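You operate a simulated robot arm through the tools that you are given. There is no shell and no other tool.

The job below is to be done with a simulated robot arm. You get a single attempt, and the scene is never put back.

## Task
Switch the jig off, move its lamp to the PASS pocket, wipe the channel and set size M.
Fine: off first, then open the clamp; use the black pad on the cement crumbs and put it back. Set down upright: what you pick out. What is to be rubbed or washed off counts as gone when no trace of it is left.

The check looks at the end state, three seconds after you hand in, the way a careful person would. Anything else that was tipped, shoved, dropped, spilled or broken makes it a failure.

## Robot
A 6-joint arm with a fingered hand, fixed in place. Base frame: the origin is on the floor under the middle of its stand, x ahead of it, y to its left, z up; the work surface is at about z = 86. Units: cm, degrees, N and s.
With the tool pointing down near the work surface it reaches from about 32 to 94 cm from the base axis. Its first joint turns from -166.0 to 166.0 degrees. Payload 5 kg.
The tool frame sits at the grasp point between the pads (the TCP): z along the fingers, y along the line on which they close. The tips reach 3.7 cm beyond it. The gripper opens to 12.4 cm; its body begins 4.3 cm behind the TCP. The gripper is a hand of 3 fingers: y runs from the thumb to the fingers, the wrist lies at [-2.1, -12.5, -21.5] in the tool frame, and closing takes about 1.5 s.
Orientation is told as [roll, pitch, yaw] about the base's x, y, z axes, in that order, counted from this pose: with the fingers straight down and the wrist toward the robot, the tool's x, y and z point along [0, 1, 0], [1, 0, 0] and [0, 0, -1] of the base frame.

## Interface
- The arm moves only by the tool nudge_tool. Its argument "series" is a list that holds one entry, the list of rows, each a list of 7 numbers: the shift along the tool's x, y, z in units of 50 mm (1.0 is 50 mm), then the turn, a rotation vector about the tool's x, y, z in units of 5 degrees (1.0 is 5 degrees), then the gripper command, from -1 (shut) to 1 (fully open), values between in proportion. In form: [[[x, y, z, wx, wy, wz, hand], ...]]. A call has 1 to 20 rows; each row shifts and turns the commanded pose from where the row before left it, along the tool's axes as they then stand. A call with a number of a shift or a turn outside -1 to 1 is refused whole. Each row takes 0.2 s and may step no farther than 5 cm and 8.6 degrees from the row before; otherwise, or with a gripper value out of range, the whole call is refused. A pose out of reach is approached as far as the arm can. The call stops where the force on the tool passes 40 N (or 10 N more than at its start, if that is more) or the arm is blocked; 0.2 s more then pass. The fingers move at their own pace (about 7.2 cm/s each) and stop on an object; they squeeze with about 23 N. The grip force told is the motor's: it shows also when the fingers shut on nothing. Time passes only in rows, and 0.2 s behind the last, so rows that do not move let the fingers close. The reply holds the time, the measured pose of the TCP, the force on the tool along the base axes, the opening and the grip force, in the units named above and with some noise, with the torque about the TCP (base axes, N m) and any sound that the robot's microphone picked up, and new pictures: "show" is both (left out), scene, wrist or none.
- Cameras (640 x 400 px; columns grow to the right, rows downward): "scene" is fixed at [40.01, 48.83, 163.04]; the picture's right is [-0.40, -0.92, 0.00], its down [-0.78, 0.34, -0.53] and it looks along [0.48, -0.21, -0.85] (base axes); focal length 371 px, centre (320, 200). "wrist" rides on the gripper at [7.2, -10.4, -15.4] in the tool frame; the picture's right is [-0.83, 0.26, -0.49], its down [-0.51, -0.72, 0.47] and it looks along [-0.23, 0.64, 0.73] (tool axes); focal length 243 px, centre (320, 200). There is no depth. A picture from a camera that has moved, and an enlarged one, comes with that camera's place and axes in the base frame and with its lens. The place of the scene camera against the robot may be out by one fixed shift of up to 2.5 cm in any direction.
- set_grasp(shape): the hand has 3 fingers and takes this shape, open, in about a second: jaw (thumb against the fingers, like two jaws); tri (thumb and two fingers); tip (a fingertip pinch); poke (one finger out to press); point (the index stretched); flat (the hand flat); cup (the hand cupped); fist (a fist). The gripper value then closes the fingers along that shape, each until it touches; the sizes above hold for jaw. It gives what a move gives, with no picture.
- zoom(camera, box): a new picture of the part [left, top, right, bottom] of that camera's present view, enlarged. It takes no simulated time.
- job_done(): hands the job in; it is judged then, once.

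Places have to be worked out from the pictures, the camera data and where the tool is seen. Open the gripper and draw the arm clear of the work before you hand the job in, unless the task says otherwise.

The tools are called after ">>>" as name(argument=value, ...) on one line, values as JSON. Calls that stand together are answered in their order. nudge_tool: Moves the arm, as the interface text tells. Its arguments: {"type":"object","properties":{"series":{"type":"array"},"show":{"type":"string","enum":["both","scene","wrist","none"]}},"required":["series"]} The other tools are called the same way: set_grasp (shape) gives the hand a shape; zoom (camera, box) takes an enlarged picture of a part of a camera's view; job_done () hands the job in.

At the start:

```text
t: 0.0
position: [73.35, 12.62, 115.37]
ee_rot: [0.1, 0.0, 0.0]
ft_force: [-0.2, 0.3, 0.5]
ft_torque: [-0.02, 0.0, -0.02]
width: 12.37
grasp_force: 0.1
shape: jaw
```

scene: 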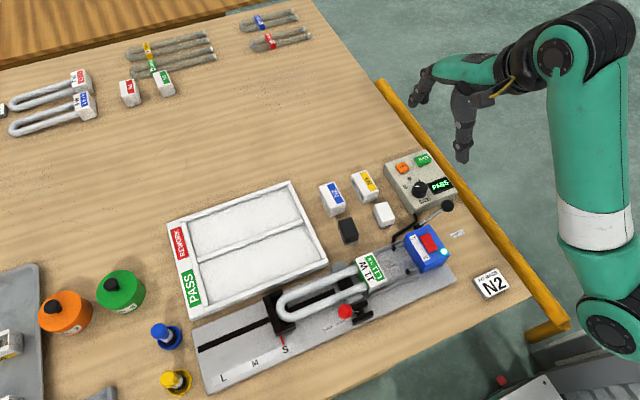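
wrist: 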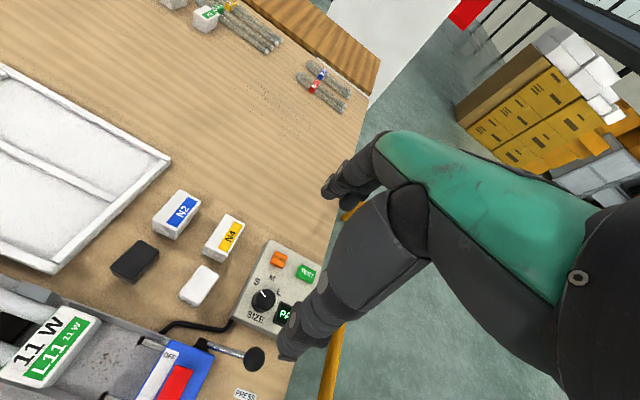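

The first pictures show the jig with a clamped lamp, the pads, the size control box and the PASS tray. I will zoom in on the parts before moving.

>>> zoom(camera="scene", box=[300, 140, 540, 290])

>>> zoom(camera="scene", box=[180, 250, 420, 400])

>>> zoom(camera="wrist", box=[100, 180, 340, 400])

>>> zoom(camera="scene", box=[340, 180, 470, 290])

```text
2.67 times, centred on (420, 215) of scene
camera zoom: at [40.01, 48.83, 163.04], right [-0.4, -0.92, 0.0], down [-0.78, 0.34, -0.53], along [0.48, -0.21, -0.85], focal length 990 px, centre (53, 160)
```

zoom: 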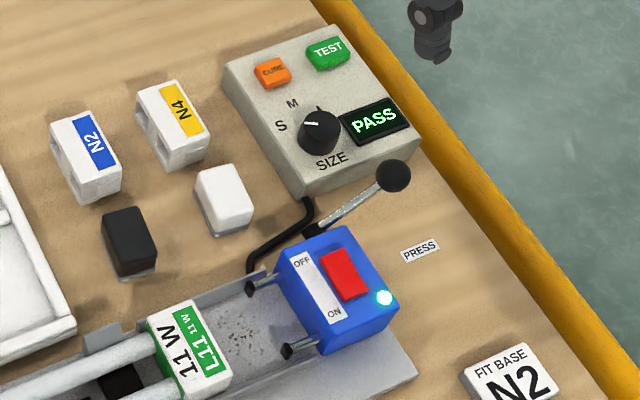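

```text
2.67 times, centred on (300, 325) of scene
camera zoom: at [40.01, 48.83, 163.04], right [-0.4, -0.92, 0.0], down [-0.78, 0.34, -0.53], along [0.48, -0.21, -0.85], focal length 990 px, centre (373, -133)
```

zoom: 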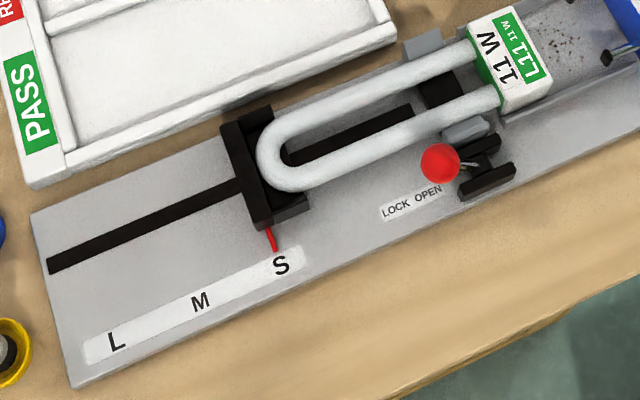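

```text
1.82 times, centred on (220, 290) of wrist
camera zoom: at [63.1, 19.93, 130.51], right [0.26, -0.83, 0.49], down [-0.72, -0.51, -0.47], along [0.64, -0.23, -0.73], focal length 441 px, centre (502, 36)
```

zoom: 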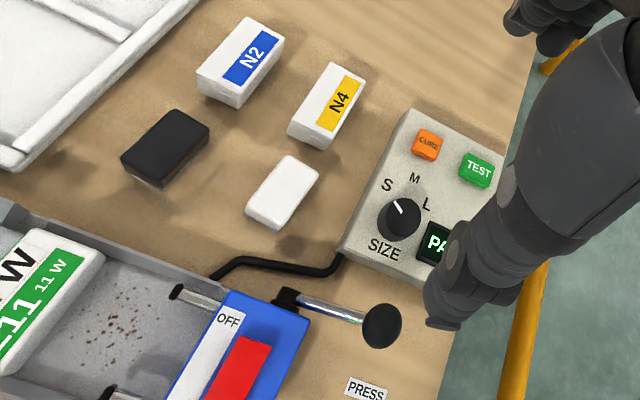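

```text
3.64 times, centred on (405, 235) of scene
camera zoom: at [40.01, 48.83, 163.04], right [-0.4, -0.92, 0.0], down [-0.78, 0.34, -0.53], along [0.48, -0.21, -0.85], focal length 1350 px, centre (11, 73)
```

zoom: 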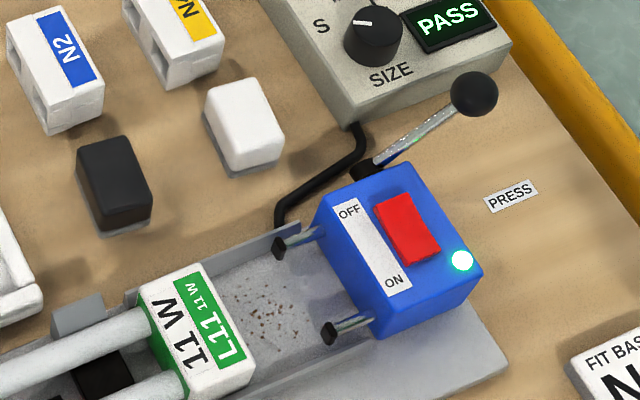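

The jig runs along the base y axis at about x≈61, with the switch box near (61, 15). I will draw the hand back and to the left at the same height, so that the wrist camera looks over the jig.

>>> nudge_tool(series=[[[0.3, -0.8, 0, 0, 0, 0, 1], [0.3, -0.8, 0, 0, 0, 0, 1], [0.3, -0.8, 0, 0, 0, 0, 1], [0.3, -0.8, 0, 0, 0, 0, 1], [0.3, -0.8, 0, 0, 0, 0, 1], [0.3, -0.8, 0, 0, 0, 0, 1], [0.3, -0.8, 0, 0, 0, 0, 1]]])

```text
t: 1.6
position: [48.1, 23.61, 109.28]
ee_rot: [0.1, -0.3, 0.0]
ft_force: [-0.9, 0.3, -0.3]
ft_torque: [0.02, 0.03, 0.03]
width: 12.37
grasp_force: 0.1
shape: jaw
out of reach, approached as far as the arm can: row 4, 5, 6, 7
camera wrist: at [37.72, 30.9, 124.45], right [0.26, -0.83, 0.49], down [-0.72, -0.51, -0.48], along [0.65, -0.23, -0.73], focal length 243 px, centre (320, 200)
```

scene: 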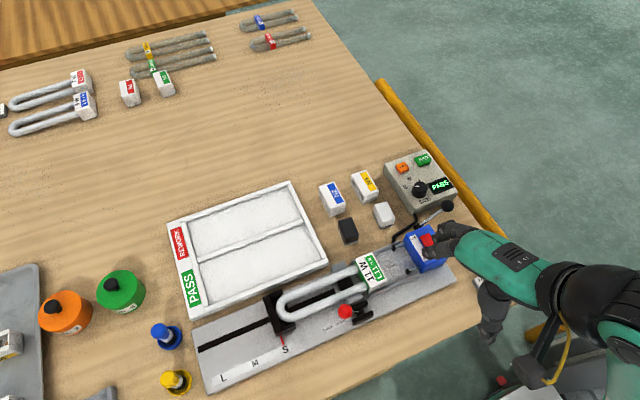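
wrist: 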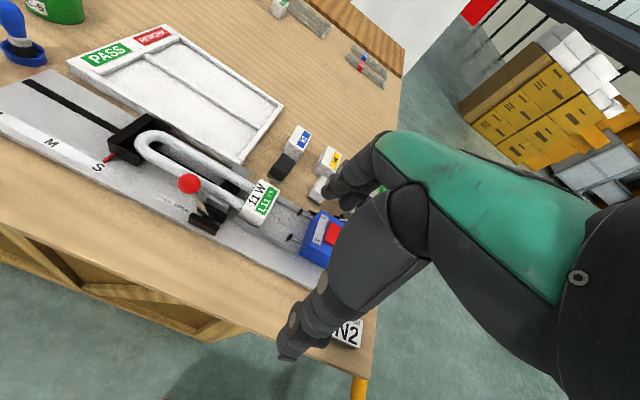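

The arm stopped at its inner reach limit, but the wrist camera now sees the jig from the robot's side. I will zoom in on the clamp, the stop and the switch box.

>>> zoom(camera="wrist", box=[140, 150, 300, 250])

>>> zoom(camera="wrist", box=[240, 120, 400, 270])

>>> zoom(camera="wrist", box=[0, 70, 200, 200])

>>> zoom(camera="scene", box=[310, 260, 410, 330])

```text
4.00 times, centred on (220, 200) of wrist
camera zoom: at [37.72, 30.9, 124.45], right [0.26, -0.83, 0.49], down [-0.72, -0.51, -0.48], along [0.65, -0.23, -0.73], focal length 970 px, centre (720, 200)
```

zoom: 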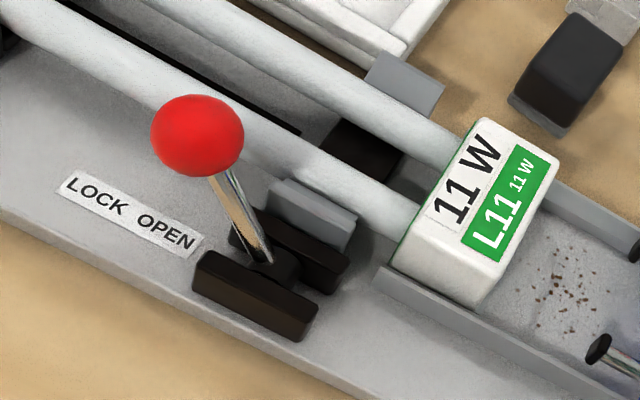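

```text
2.67 times, centred on (320, 195) of wrist
camera zoom: at [37.72, 30.9, 124.45], right [0.26, -0.83, 0.49], down [-0.72, -0.51, -0.48], along [0.65, -0.23, -0.73], focal length 647 px, centre (320, 213)
```

zoom: 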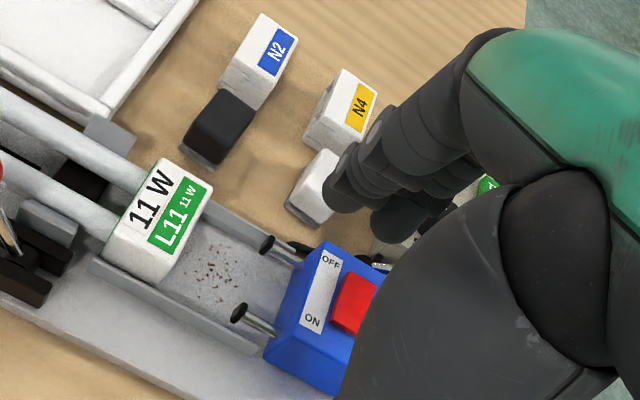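

```text
3.08 times, centred on (100, 135) of wrist
camera zoom: at [37.72, 30.9, 124.45], right [0.26, -0.83, 0.49], down [-0.72, -0.51, -0.48], along [0.65, -0.23, -0.73], focal length 746 px, centre (997, 400)
```

zoom: 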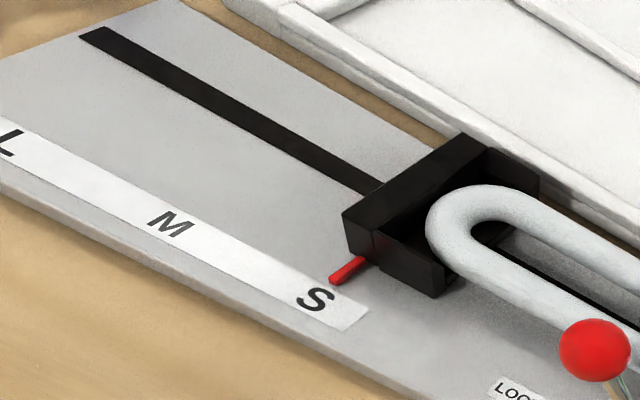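

```text
5.71 times, centred on (360, 295) of scene
camera zoom: at [40.01, 48.83, 163.04], right [-0.4, -0.92, 0.0], down [-0.78, 0.34, -0.53], along [0.48, -0.21, -0.85], focal length 2121 px, centre (91, -343)
```

zoom: 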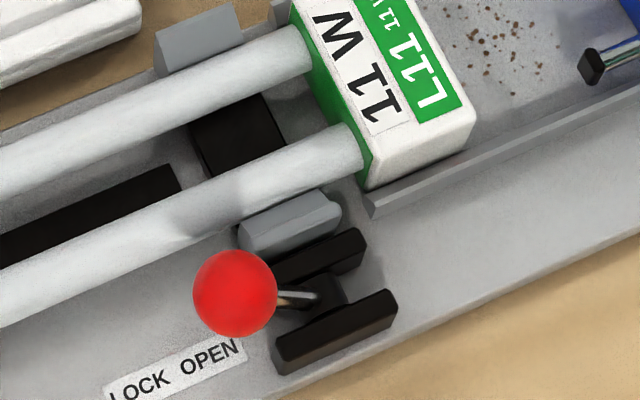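

The red clamp lever leans to +y, which is the LOCK side. The OFF end of the rocker is the +x end, at about (62.5, 16). I will change to the poke shape while clear of everything, then move over to look at the rocker from close by.

>>> set_grasp(shape="poke")

>>> nudge_tool(series=[[[-0.6, 0.5, 0, 0, 0, 0, 1], [-0.6, 0.5, 0, 0, 0, 0, 1], [-0.6, 0.5, 0, 0, 0, 0, 1], [-0.4, 0.5, 0, 0, 0, 0, 1], [0, 0, 0, 0, 0, 0, 1]]])

```text
t: 2.5
position: [48.19, 23.65, 109.31]
ee_rot: [0.1, -0.3, 0.1]
ft_force: [-0.7, 0.8, 0.6]
ft_torque: [-0.04, 0.01, -0.03]
width: 0.0
grasp_force: 0.1
shape: poke
```

```text
t: 3.7
position: [58.12, 12.52, 109.44]
ee_rot: [0.1, 0.0, -0.1]
ft_force: [-0.1, 0.6, 0.5]
ft_torque: [0.04, 0.01, -0.01]
width: 0.04
grasp_force: 0.0
shape: poke
camera wrist: at [47.88, 19.81, 124.53], right [0.26, -0.83, 0.49], down [-0.72, -0.51, -0.47], along [0.64, -0.23, -0.73], focal length 243 px, centre (320, 200)
```

scene: 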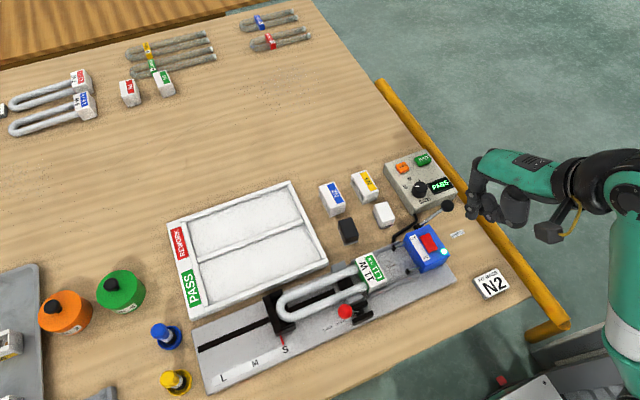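
wrist: 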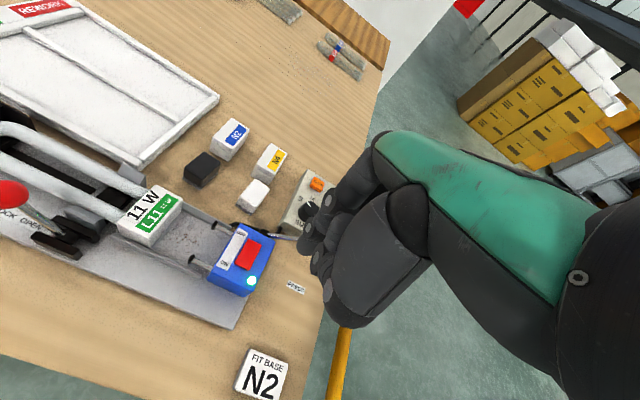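

The hand is now in the poke shape, just beside and above the box. I will zoom in on the rocker and on the finger.

>>> zoom(camera="wrist", box=[180, 200, 300, 300])

>>> zoom(camera="scene", box=[390, 140, 570, 270])

>>> zoom(camera="wrist", box=[260, 120, 440, 340])

>>> zoom(camera="wrist", box=[160, 100, 340, 250])

```text
4.00 times, centred on (240, 250) of wrist
camera zoom: at [47.88, 19.81, 124.53], right [0.26, -0.83, 0.49], down [-0.72, -0.51, -0.47], along [0.64, -0.23, -0.73], focal length 970 px, centre (640, 0)
```

zoom: 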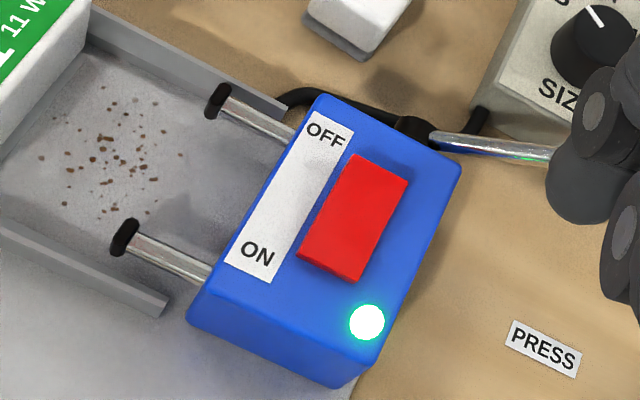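

```text
3.08 times, centred on (480, 205) of scene
camera zoom: at [40.01, 48.83, 163.04], right [-0.4, -0.92, 0.0], down [-0.78, 0.34, -0.53], along [0.48, -0.21, -0.85], focal length 1142 px, centre (-172, 185)
```

zoom: 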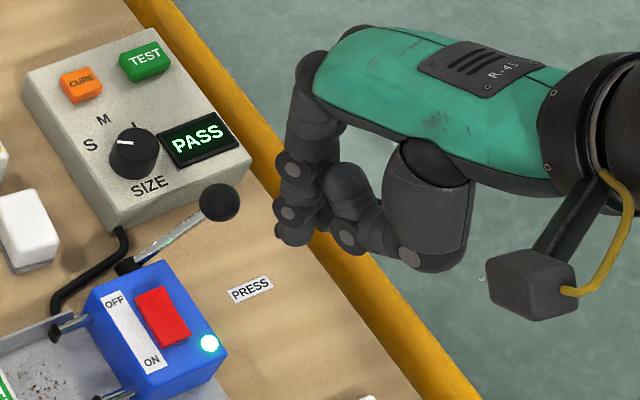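

```text
1.82 times, centred on (350, 230) of wrist
camera zoom: at [47.88, 19.81, 124.53], right [0.26, -0.83, 0.49], down [-0.72, -0.51, -0.47], along [0.64, -0.23, -0.73], focal length 441 px, centre (266, 146)
```

zoom: 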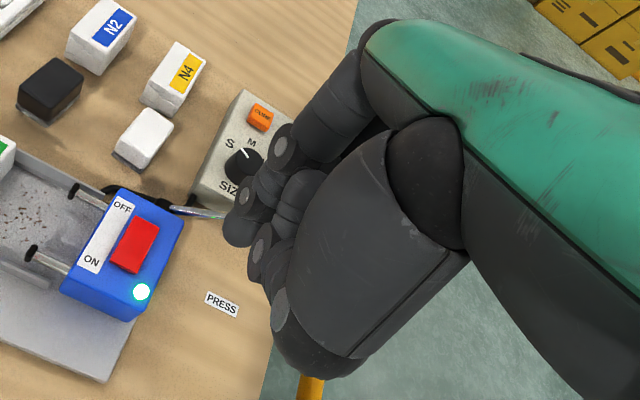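

```text
2.67 times, centred on (250, 175) of wrist
camera zoom: at [47.88, 19.81, 124.53], right [0.26, -0.83, 0.49], down [-0.72, -0.51, -0.47], along [0.64, -0.23, -0.73], focal length 647 px, centre (507, 267)
```

zoom: 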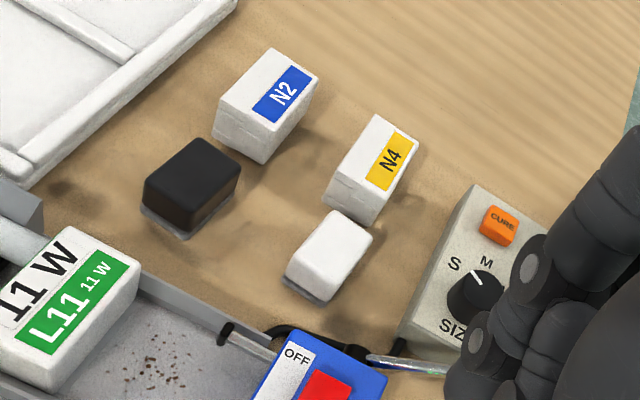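

The fingertip shows up near the TCP plus about (0, +1, -3.6). The OFF end of the rocker is near (62.6, 16.4, 92). I will move the finger to hover about 4 cm above it and look again.

>>> nudge_tool(series=[[[0.29, 0.45, 0, 0, 0, 0, 1], [0.29, 0.45, 0, 0, 0, 0, 1], [0, 0, 0.6, 0, 0, 0, 1], [0, 0, 0.6, 0, 0, 0, 1], [0, 0, 0.6, 0, 0, 0, 1], [0, 0, 0, 0, 0, 0, 1]]])

>>> zoom(camera="scene", box=[380, 160, 540, 290])

>>> zoom(camera="wrist", box=[180, 180, 400, 360])

```text
t: 5.1
position: [62.6, 15.38, 100.41]
ee_rot: [0.0, 0.1, 0.0]
ft_force: [-0.5, 1.5, 0.3]
ft_torque: [-0.04, -0.02, 0.01]
width: 0.0
grasp_force: 0.1
shape: poke
camera wrist: at [52.36, 22.74, 115.56], right [0.26, -0.83, 0.49], down [-0.72, -0.51, -0.47], along [0.64, -0.23, -0.73], focal length 243 px, centre (320, 200)
```

scene: 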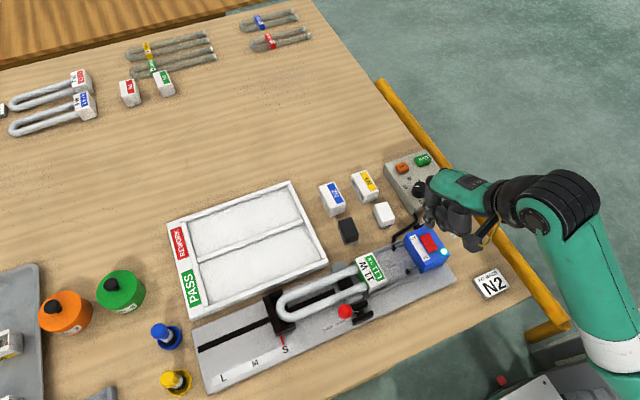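
wrist: 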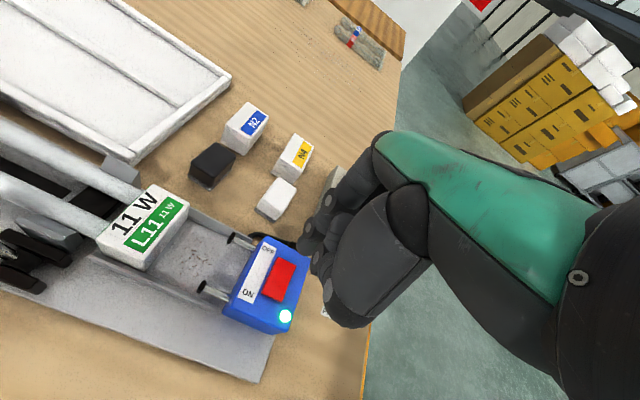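

```text
3.08 times, centred on (460, 225) of scene
camera zoom: at [40.01, 48.83, 163.04], right [-0.4, -0.92, 0.0], down [-0.78, 0.34, -0.53], along [0.48, -0.21, -0.85], focal length 1142 px, centre (-111, 123)
```

zoom: 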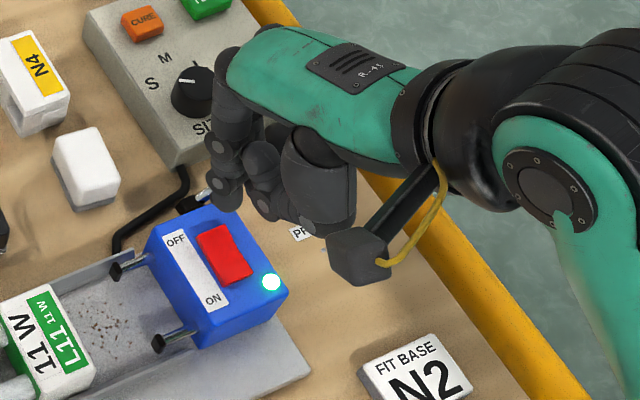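

```text
2.22 times, centred on (290, 270) of wrist
camera zoom: at [52.36, 22.74, 115.56], right [0.26, -0.83, 0.49], down [-0.72, -0.51, -0.47], along [0.64, -0.23, -0.73], focal length 539 px, centre (387, 44)
```

zoom: 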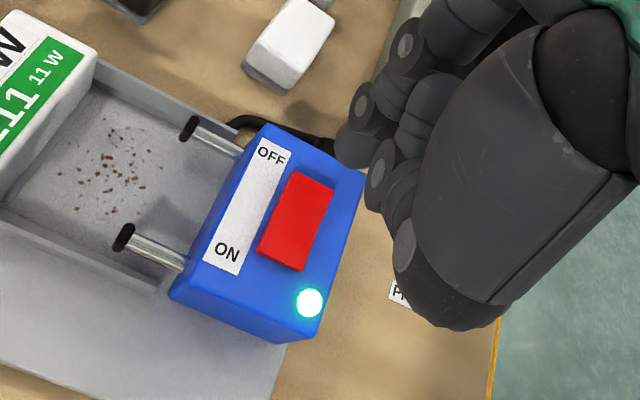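

The fingertip hovers at about (62.9, 16.6, 96.7), just above the OFF end. I will shift it 0.4 cm back and lower it close to the contact.

>>> nudge_tool(series=[[[-0.03, -0.08, 0.2, 0, 0, 0, 1], [0, 0, 0.2, 0, 0, 0, 1], [0, 0, 0.2, 0, 0, 0, 1], [0, 0, 0.1, 0, 0, 0, 1], [0, 0, 0, 0, 0, 0, 1]]])

>>> zoom(camera="scene", box=[380, 160, 540, 290])

>>> zoom(camera="wrist", box=[180, 180, 400, 360])

```text
t: 6.3
position: [62.29, 15.12, 96.8]
ee_rot: [0.0, -0.1, 0.0]
ft_force: [-0.2, 0.2, -0.3]
ft_torque: [-0.01, 0.0, 0.04]
width: 0.05
grasp_force: 0.0
shape: poke
camera wrist: at [51.94, 22.61, 111.98], right [0.26, -0.83, 0.49], down [-0.72, -0.51, -0.47], along [0.64, -0.23, -0.73], focal length 243 px, centre (320, 200)
```

scene: 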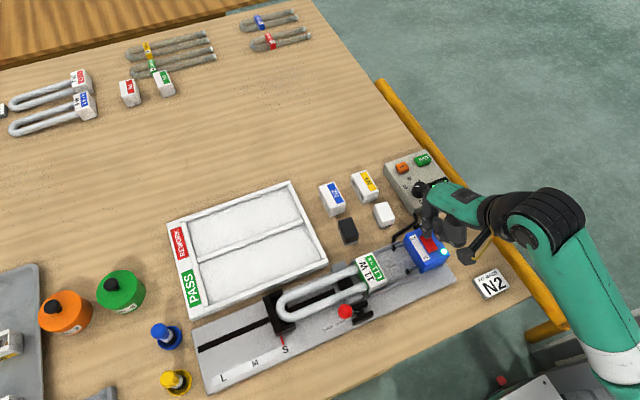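
wrist: 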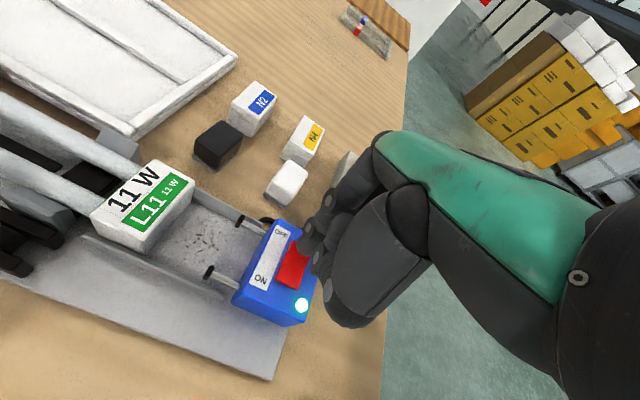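

```text
3.08 times, centred on (460, 225) of scene
camera zoom: at [40.01, 48.83, 163.04], right [-0.4, -0.92, 0.0], down [-0.78, 0.34, -0.53], along [0.48, -0.21, -0.85], focal length 1142 px, centre (-111, 123)
```

zoom: 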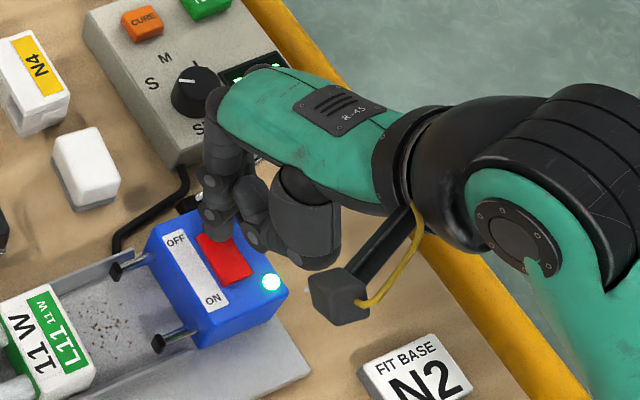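

```text
2.22 times, centred on (290, 270) of wrist
camera zoom: at [51.94, 22.61, 111.98], right [0.26, -0.83, 0.49], down [-0.72, -0.51, -0.47], along [0.64, -0.23, -0.73], focal length 539 px, centre (387, 44)
```

zoom: 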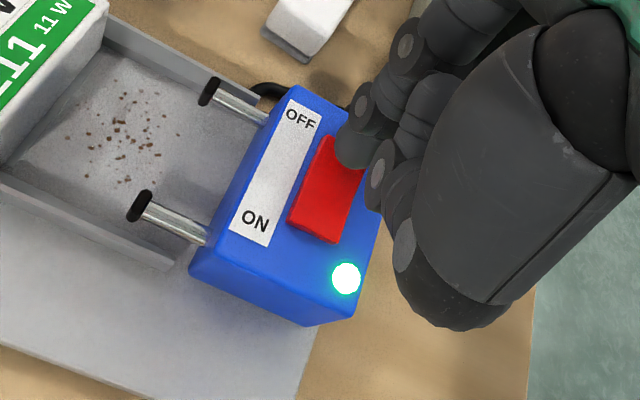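

The finger is right over the OFF end. I will press down in small steps and watch the force and the light.

>>> nudge_tool(series=[[[0, 0, 0.08, 0, 0, 0, 1], [0, 0, 0.08, 0, 0, 0, 1], [0, 0, 0.08, 0, 0, 0, 1], [0, 0, 0, 0, 0, 0, 1]]])

>>> zoom(camera="scene", box=[380, 160, 540, 290])

>>> zoom(camera="wrist", box=[180, 180, 400, 360])

```text
t: 7.5
position: [62.39, 15.28, 96.14]
ee_rot: [0.2, -0.7, 0.0]
ft_force: [3.3, 0.9, -0.3]
ft_torque: [0.02, -0.11, -0.1]
width: 0.0
grasp_force: 0.1
shape: poke
stopped in row 4: the force on the tool passed its limit at 41 N (the readings are from after the stop); the commanded pose is now the measured one
camera wrist: at [52.03, 22.64, 111.17], right [0.26, -0.83, 0.49], down [-0.72, -0.5, -0.48], along [0.65, -0.23, -0.72], focal length 243 px, centre (320, 200)
```

scene: 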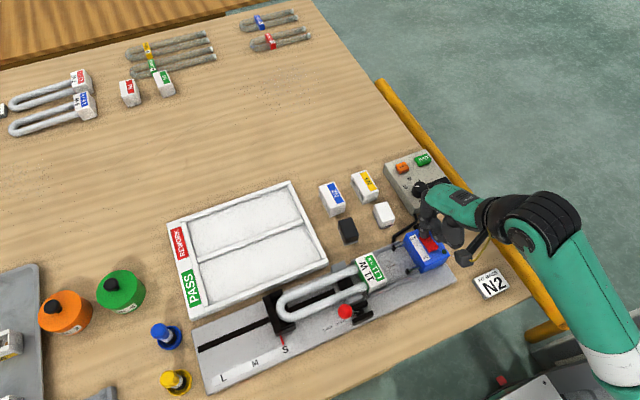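
wrist: 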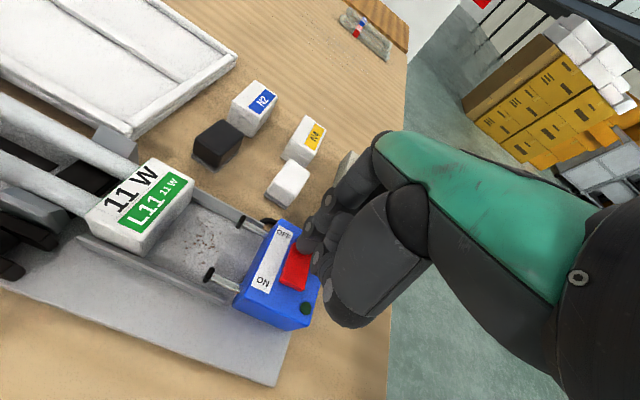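

```text
3.08 times, centred on (460, 225) of scene
camera zoom: at [40.01, 48.83, 163.04], right [-0.4, -0.92, 0.0], down [-0.78, 0.34, -0.53], along [0.48, -0.21, -0.85], focal length 1142 px, centre (-111, 123)
```

zoom: 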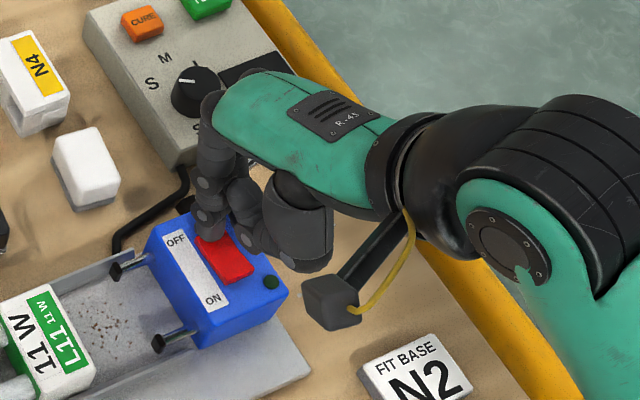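

```text
2.22 times, centred on (290, 270) of wrist
camera zoom: at [52.03, 22.64, 111.17], right [0.26, -0.83, 0.49], down [-0.72, -0.5, -0.48], along [0.65, -0.23, -0.72], focal length 539 px, centre (387, 44)
```

zoom: 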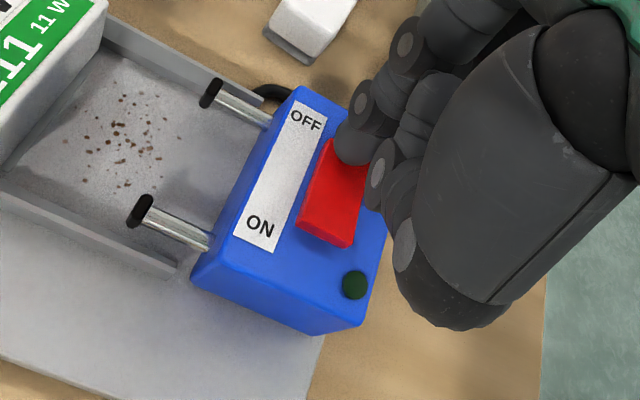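

The light and the display went dark and the rocker is tipped to OFF. I will lift straight up and away.

>>> nudge_tool(series=[[[0, 0, -0.4, 0, 0, 0, 1], [0, 0, -0.8, 0, 0, 0, 1], [0, 0, -0.8, 0, 0, 0, 1], [0, 0, -0.6, 0, 0, 0, 1], [0.5, -0.5, 0, 0, 0, 0, 1], [0, 0, 0, 0, 0, 0, 1]]])

>>> zoom(camera="scene", box=[330, 160, 490, 290])

>>> zoom(camera="wrist", box=[0, 180, 320, 400])

```text
t: 8.9
position: [59.82, 17.88, 109.11]
ee_rot: [0.1, -0.6, 0.0]
ft_force: [1.1, -0.3, 0.9]
ft_torque: [0.0, 0.0, 0.0]
width: 0.01
grasp_force: 0.0
shape: poke
camera wrist: at [49.35, 25.13, 124.15], right [0.26, -0.83, 0.49], down [-0.72, -0.51, -0.48], along [0.65, -0.23, -0.73], focal length 243 px, centre (320, 200)
```

scene: 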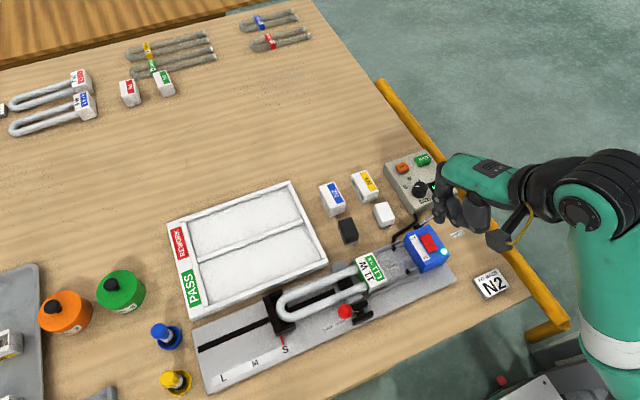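
wrist: 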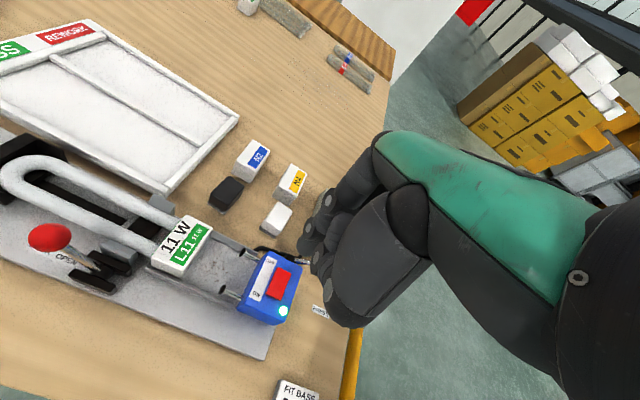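

```text
3.08 times, centred on (410, 225) of scene
camera zoom: at [40.01, 48.83, 163.04], right [-0.4, -0.92, 0.0], down [-0.78, 0.34, -0.53], along [0.48, -0.21, -0.85], focal length 1142 px, centre (43, 123)
```

zoom: 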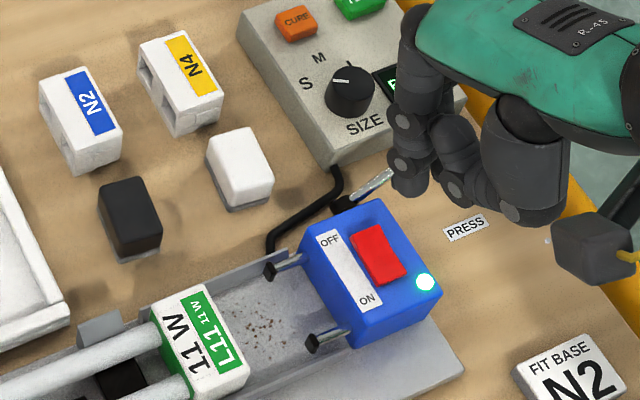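

```text
1.82 times, centred on (160, 290) of wrist
camera zoom: at [49.35, 25.13, 124.15], right [0.26, -0.83, 0.49], down [-0.72, -0.51, -0.48], along [0.65, -0.23, -0.73], focal length 441 px, centre (611, 36)
```

zoom: 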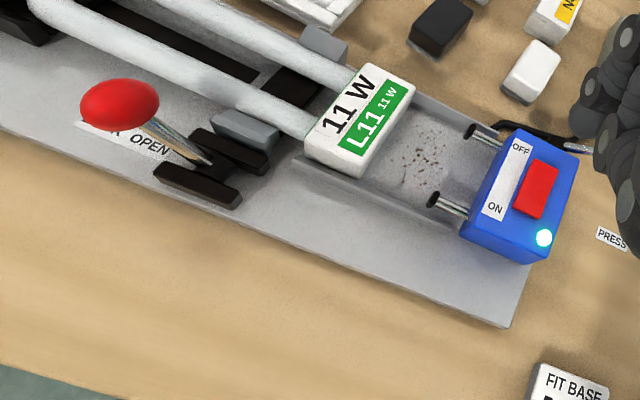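

The light is on again after release, so the rocker did not latch. I will look closely at the rocker before trying again.

>>> zoom(camera="wrist", box=[230, 240, 310, 330])

>>> zoom(camera="scene", box=[395, 205, 465, 275])

```text
4.44 times, centred on (270, 285) of wrist
camera zoom: at [49.35, 25.13, 124.15], right [0.26, -0.83, 0.49], down [-0.72, -0.51, -0.48], along [0.65, -0.23, -0.73], focal length 1078 px, centre (542, -178)
```

zoom: 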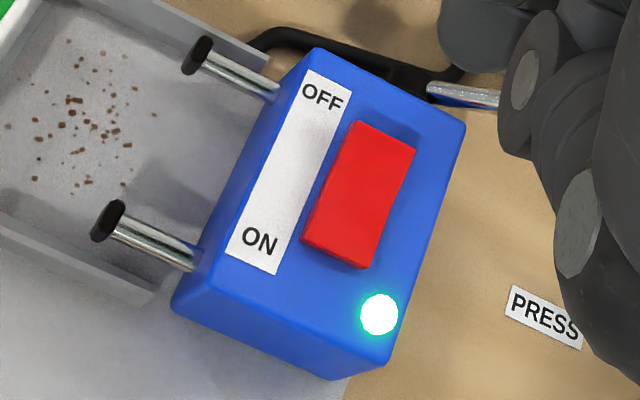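

```text
5.71 times, centred on (430, 240) of scene
camera zoom: at [40.01, 48.83, 163.04], right [-0.4, -0.92, 0.0], down [-0.78, 0.34, -0.53], along [0.48, -0.21, -0.85], focal length 2121 px, centre (-309, -29)
```

zoom: 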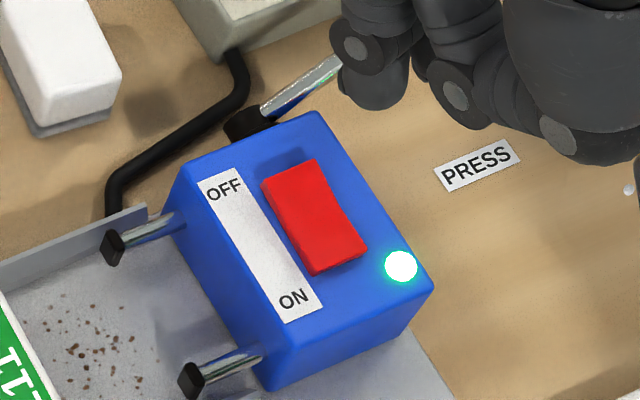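

The rocker's OFF end is up again. The curled fingers, which sit at -x from the index, probably hit the box or the ON half before the throw was complete. I will tilt the hand 30° so that the index tip is clearly the lowest part.

>>> nudge_tool(series=[[[0, 0, 0, 1, 0, 0, 1], [0, 0, 0, 1, 0, 0, 1], [0, 0, 0, 1, 0, 0, 1], [0, 0, 0, 1, 0, 0, 1], [0, 0, 0, 1, 0, 0, 1], [0, 0, 0, 1, 0, 0, 1], [0, 0, 0, 0, 0, 0, 1]]])

>>> zoom(camera="scene", box=[380, 130, 540, 260])

>>> zoom(camera="wrist", box=[180, 140, 400, 320])

```text
t: 10.5
position: [65.27, 19.06, 100.55]
ee_rot: [0.3, 29.3, 0.1]
ft_force: [0.7, 1.4, 0.4]
ft_torque: [0.0, 0.01, 0.0]
width: 0.0
grasp_force: 0.1
shape: poke
out of reach, approached as far as the arm can: row 2, 3, 4, 5, 6
camera wrist: at [63.84, 26.31, 118.91], right [0.47, -0.83, 0.3], down [-0.86, -0.51, -0.06], along [0.2, -0.23, -0.95], focal length 243 px, centre (320, 200)
```

scene: 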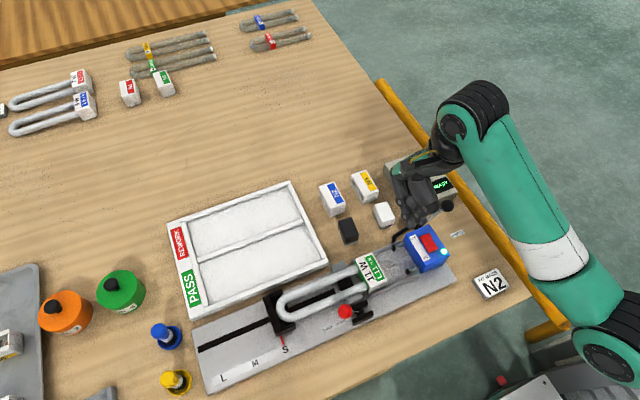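
wrist: 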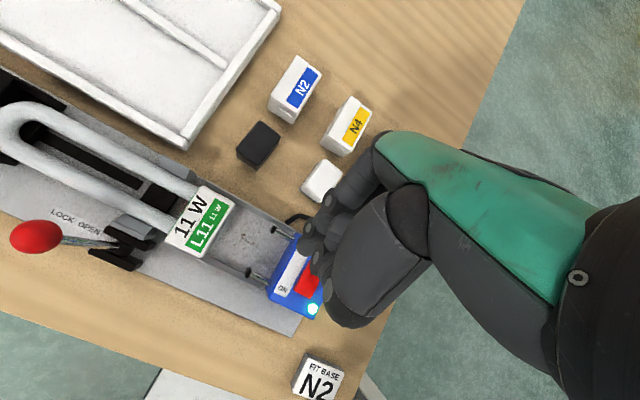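

```text
3.08 times, centred on (460, 195) of scene
camera zoom: at [40.01, 48.83, 163.04], right [-0.4, -0.92, 0.0], down [-0.78, 0.34, -0.53], along [0.48, -0.21, -0.85], focal length 1142 px, centre (-111, 215)
```

zoom: 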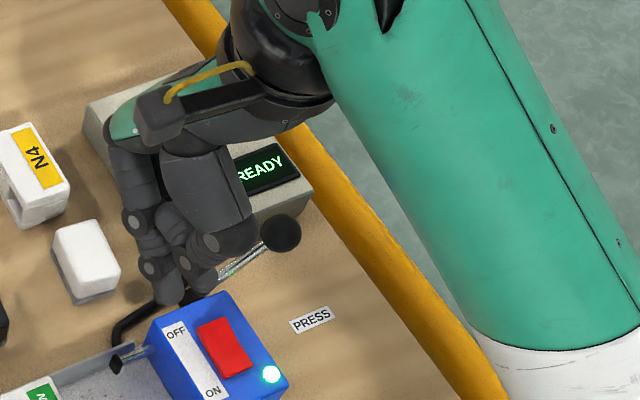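

```text
2.22 times, centred on (290, 230) of wrist
camera zoom: at [63.84, 26.31, 118.91], right [0.47, -0.83, 0.3], down [-0.86, -0.51, -0.06], along [0.2, -0.23, -0.95], focal length 539 px, centre (387, 133)
```

zoom: 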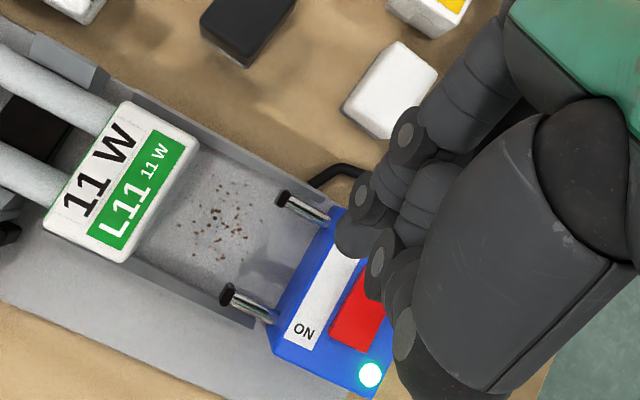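

The tilt pushed the arm to its reach limit and lowered it, but nothing was touched. The fingertip is now near (63.7, 20.1, 97.2), and the display shows READY. I will bring the tip over the OFF end at (62.6, 16.4) at this height.

>>> nudge_tool(series=[[[-0.37, -0.096, 0.054, 0, 0, 0, 1], [-0.37, -0.096, 0.054, 0, 0, 0, 1], [0, 0, 0, 0, 0, 0, 1]]])

>>> zoom(camera="scene", box=[380, 150, 540, 280])

>>> zoom(camera="wrist", box=[180, 140, 400, 320])

```text
t: 11.3
position: [64.87, 15.49, 99.64]
ee_rot: [0.3, 29.3, 0.2]
ft_force: [0.5, -0.7, 0.1]
ft_torque: [0.01, 0.01, 0.01]
width: 0.01
grasp_force: 0.0
shape: poke
out of reach, approached as far as the arm can: row 1, 2
camera wrist: at [63.35, 22.76, 117.96], right [0.47, -0.83, 0.3], down [-0.86, -0.51, -0.06], along [0.2, -0.23, -0.95], focal length 243 px, centre (320, 200)
```

scene: 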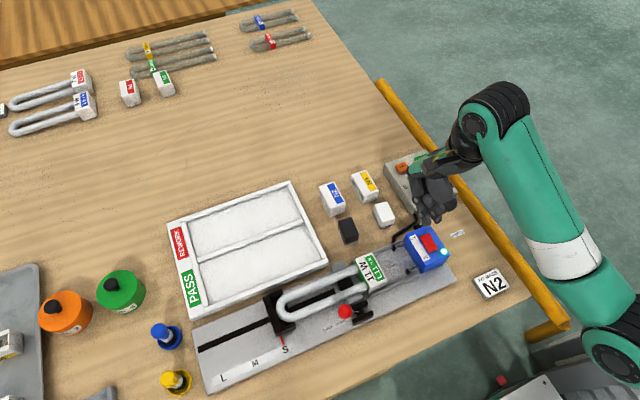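
wrist: 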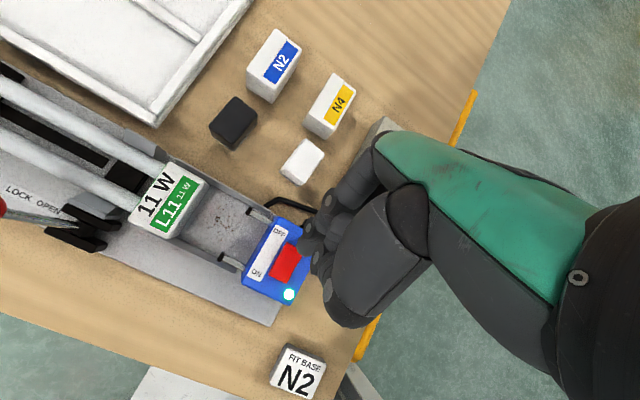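

```text
3.08 times, centred on (460, 215) of scene
camera zoom: at [40.01, 48.83, 163.04], right [-0.4, -0.92, 0.0], down [-0.78, 0.34, -0.53], along [0.48, -0.21, -0.85], focal length 1142 px, centre (-111, 154)
```

zoom: 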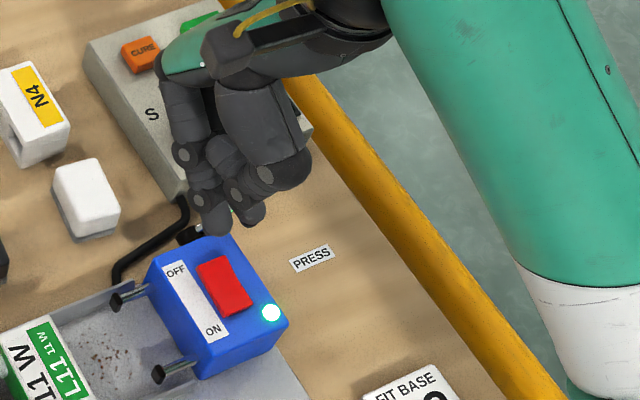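

```text
2.22 times, centred on (290, 230) of wrist
camera zoom: at [63.35, 22.76, 117.96], right [0.47, -0.83, 0.3], down [-0.86, -0.51, -0.06], along [0.2, -0.23, -0.95], focal length 539 px, centre (387, 133)
```

zoom: 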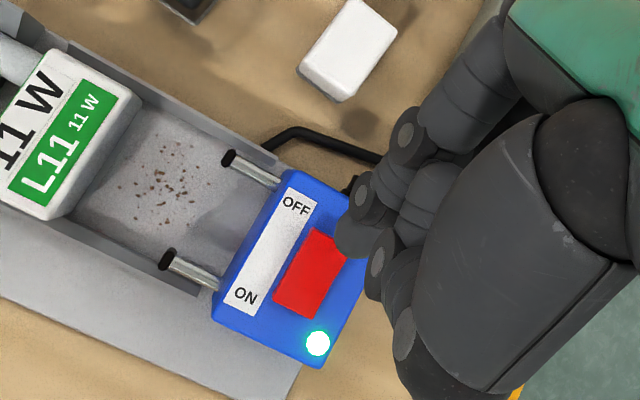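

The tip is near (63.3, 16.7, 96.3). I will go down 3.2 cm and 0.8 cm back, to just above the OFF end.

>>> nudge_tool(series=[[[-0.02, 0.087, 0.318, 0, 0, 0, 1], [-0.02, 0.087, 0.318, 0, 0, 0, 1], [0, 0, 0, 0, 0, 0, 1]]])

>>> zoom(camera="scene", box=[380, 150, 540, 280])

>>> zoom(camera="wrist", box=[220, 180, 360, 300])

```text
t: 12.1
position: [63.92, 15.2, 96.52]
ee_rot: [0.1, 29.3, 0.1]
ft_force: [-1.0, 0.6, -0.2]
ft_torque: [0.02, 0.0, 0.0]
width: 0.0
grasp_force: 0.1
shape: poke
camera wrist: at [62.55, 22.58, 114.79], right [0.47, -0.83, 0.3], down [-0.86, -0.51, -0.06], along [0.2, -0.23, -0.95], focal length 243 px, centre (320, 200)
```

scene: 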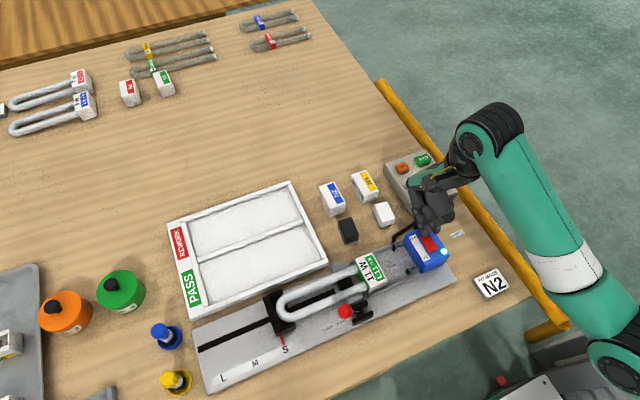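
wrist: 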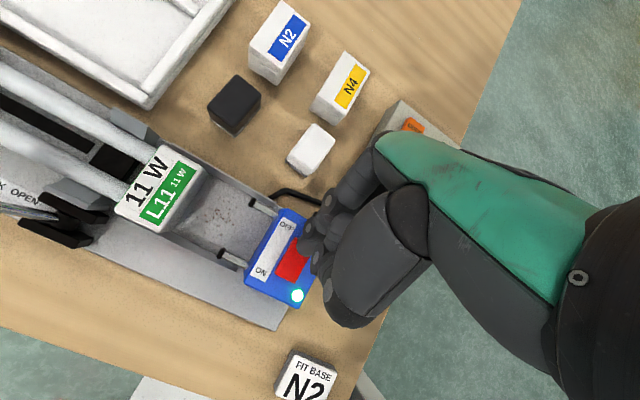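

```text
3.08 times, centred on (460, 215) of scene
camera zoom: at [40.01, 48.83, 163.04], right [-0.4, -0.92, 0.0], down [-0.78, 0.34, -0.53], along [0.48, -0.21, -0.85], focal length 1142 px, centre (-111, 154)
```

zoom: 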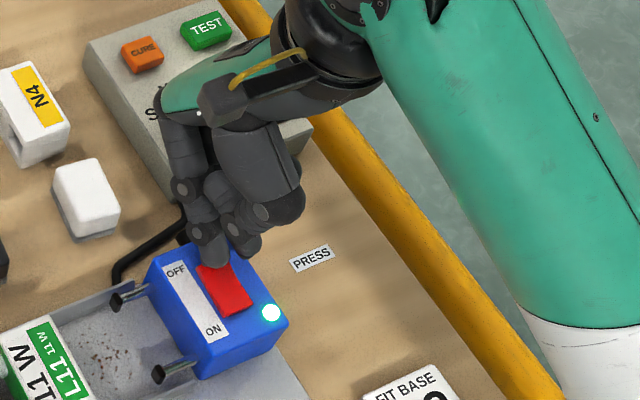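

```text
3.33 times, centred on (290, 240) of wrist
camera zoom: at [62.55, 22.58, 114.79], right [0.47, -0.83, 0.3], down [-0.86, -0.51, -0.06], along [0.2, -0.23, -0.95], focal length 809 px, centre (420, 67)
```

zoom: 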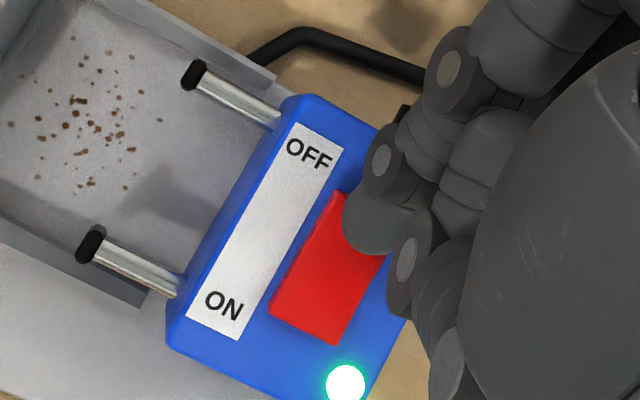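

The tip sits just above the OFF half. I will press straight down in small steps until it stops.

>>> nudge_tool(series=[[[0, 0.06, 0.05, 0, 0, 0, 1], [0, 0.039, 0.07, 0, 0, 0, 1], [0, 0.039, 0.07, 0, 0, 0, 1], [0, 0.039, 0.07, 0, 0, 0, 1], [0, 0.039, 0.07, 0, 0, 0, 1], [0, 0.039, 0.07, 0, 0, 0, 1], [0, 0, 0, 0, 0, 0, 1]]])

>>> zoom(camera="scene", box=[380, 150, 540, 280])

>>> zoom(camera="wrist", box=[220, 180, 360, 300])

```text
t: 13.0
position: [64.47, 15.47, 95.64]
ee_rot: [0.5, 28.5, 0.3]
ft_force: [5.0, 1.1, 1.3]
ft_torque: [0.12, -0.06, -0.05]
width: 0.0
grasp_force: 0.0
shape: poke
stopped in row 4: the force on the tool passed its limit at 44 N (the readings are from after the stop); the commanded pose is now the measured one
camera wrist: at [62.86, 22.67, 113.94], right [0.46, -0.83, 0.3], down [-0.86, -0.51, -0.07], along [0.21, -0.22, -0.95], focal length 243 px, centre (320, 200)
```

scene: 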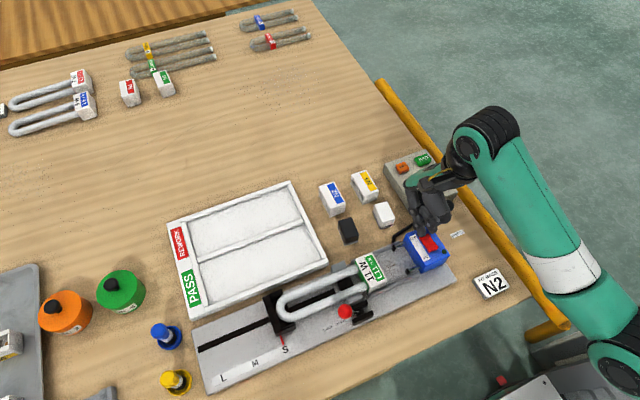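
wrist: 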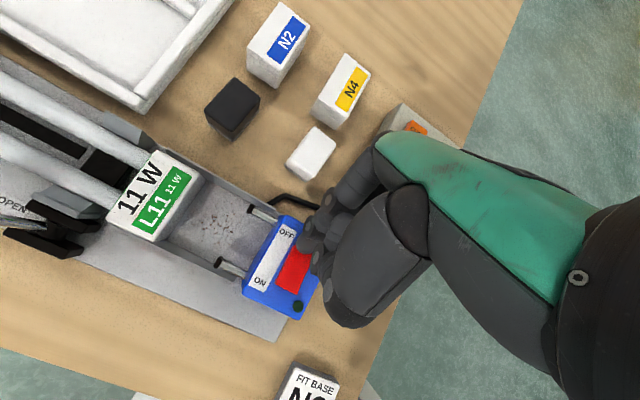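

```text
3.08 times, centred on (460, 215) of scene
camera zoom: at [40.01, 48.83, 163.04], right [-0.4, -0.92, 0.0], down [-0.78, 0.34, -0.53], along [0.48, -0.21, -0.85], focal length 1142 px, centre (-111, 154)
```

zoom: 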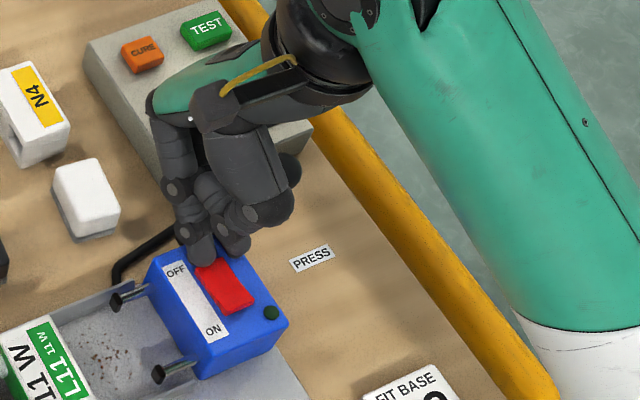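

```text
3.33 times, centred on (290, 240) of wrist
camera zoom: at [62.86, 22.67, 113.94], right [0.46, -0.83, 0.3], down [-0.86, -0.51, -0.07], along [0.21, -0.22, -0.95], focal length 809 px, centre (420, 67)
```

zoom: 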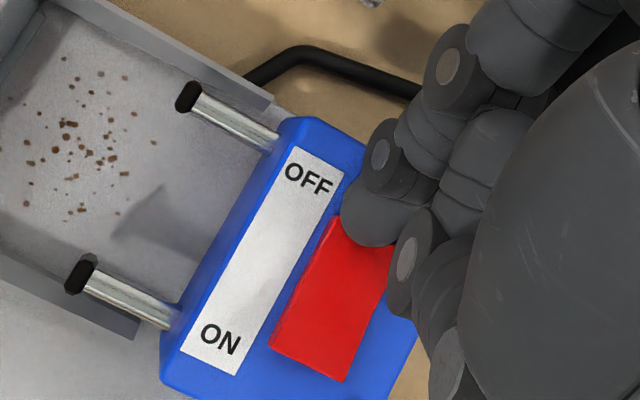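

The light is off again. I will ease off slowly, 0.3 cm at a time, to see whether it stays.

>>> nudge_tool(series=[[[0, -0.029, -0.052, 0, 0, 0, 1], [0, 0, 0, 0, 0, 0, 1]]], show="none")

>>> zoom(camera="scene", box=[400, 190, 480, 280])

>>> nudge_tool(series=[[[0, -0.029, -0.052, 0, 0, 0, 1], [0, -0.029, -0.052, 0, 0, 0, 1], [0, 0, 0, 0, 0, 0, 1]]], show="none")

>>> zoom(camera="scene", box=[400, 190, 480, 280])

```text
t: 13.6
position: [64.49, 15.32, 95.88]
ee_rot: [0.5, 28.7, 0.2]
ft_force: [1.7, 0.4, 0.0]
ft_torque: [0.0, -0.09, -0.03]
width: 0.01
grasp_force: 0.0
shape: poke
```

```text
4.44 times, centred on (440, 235) of scene
camera zoom: at [40.01, 48.83, 163.04], right [-0.4, -0.92, 0.0], down [-0.78, 0.34, -0.53], along [0.48, -0.21, -0.85], focal length 1650 px, centre (-213, 44)
```

zoom: 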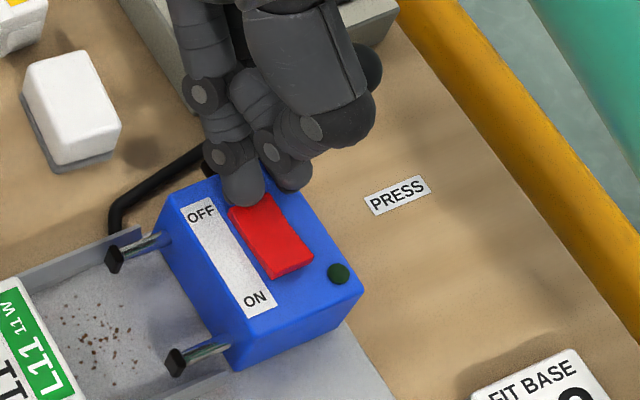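

```text
t: 14.4
position: [64.43, 15.42, 96.46]
ee_rot: [0.5, 28.7, 0.2]
ft_force: [0.2, 0.0, 0.2]
ft_torque: [0.01, -0.01, 0.01]
width: 0.0
grasp_force: 0.1
shape: poke
```

```text
4.44 times, centred on (440, 235) of scene
camera zoom: at [40.01, 48.83, 163.04], right [-0.4, -0.92, 0.0], down [-0.78, 0.34, -0.53], along [0.48, -0.21, -0.85], focal length 1650 px, centre (-213, 44)
```

zoom: 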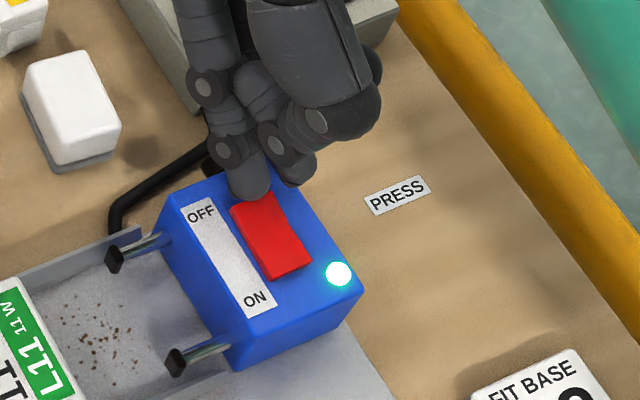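

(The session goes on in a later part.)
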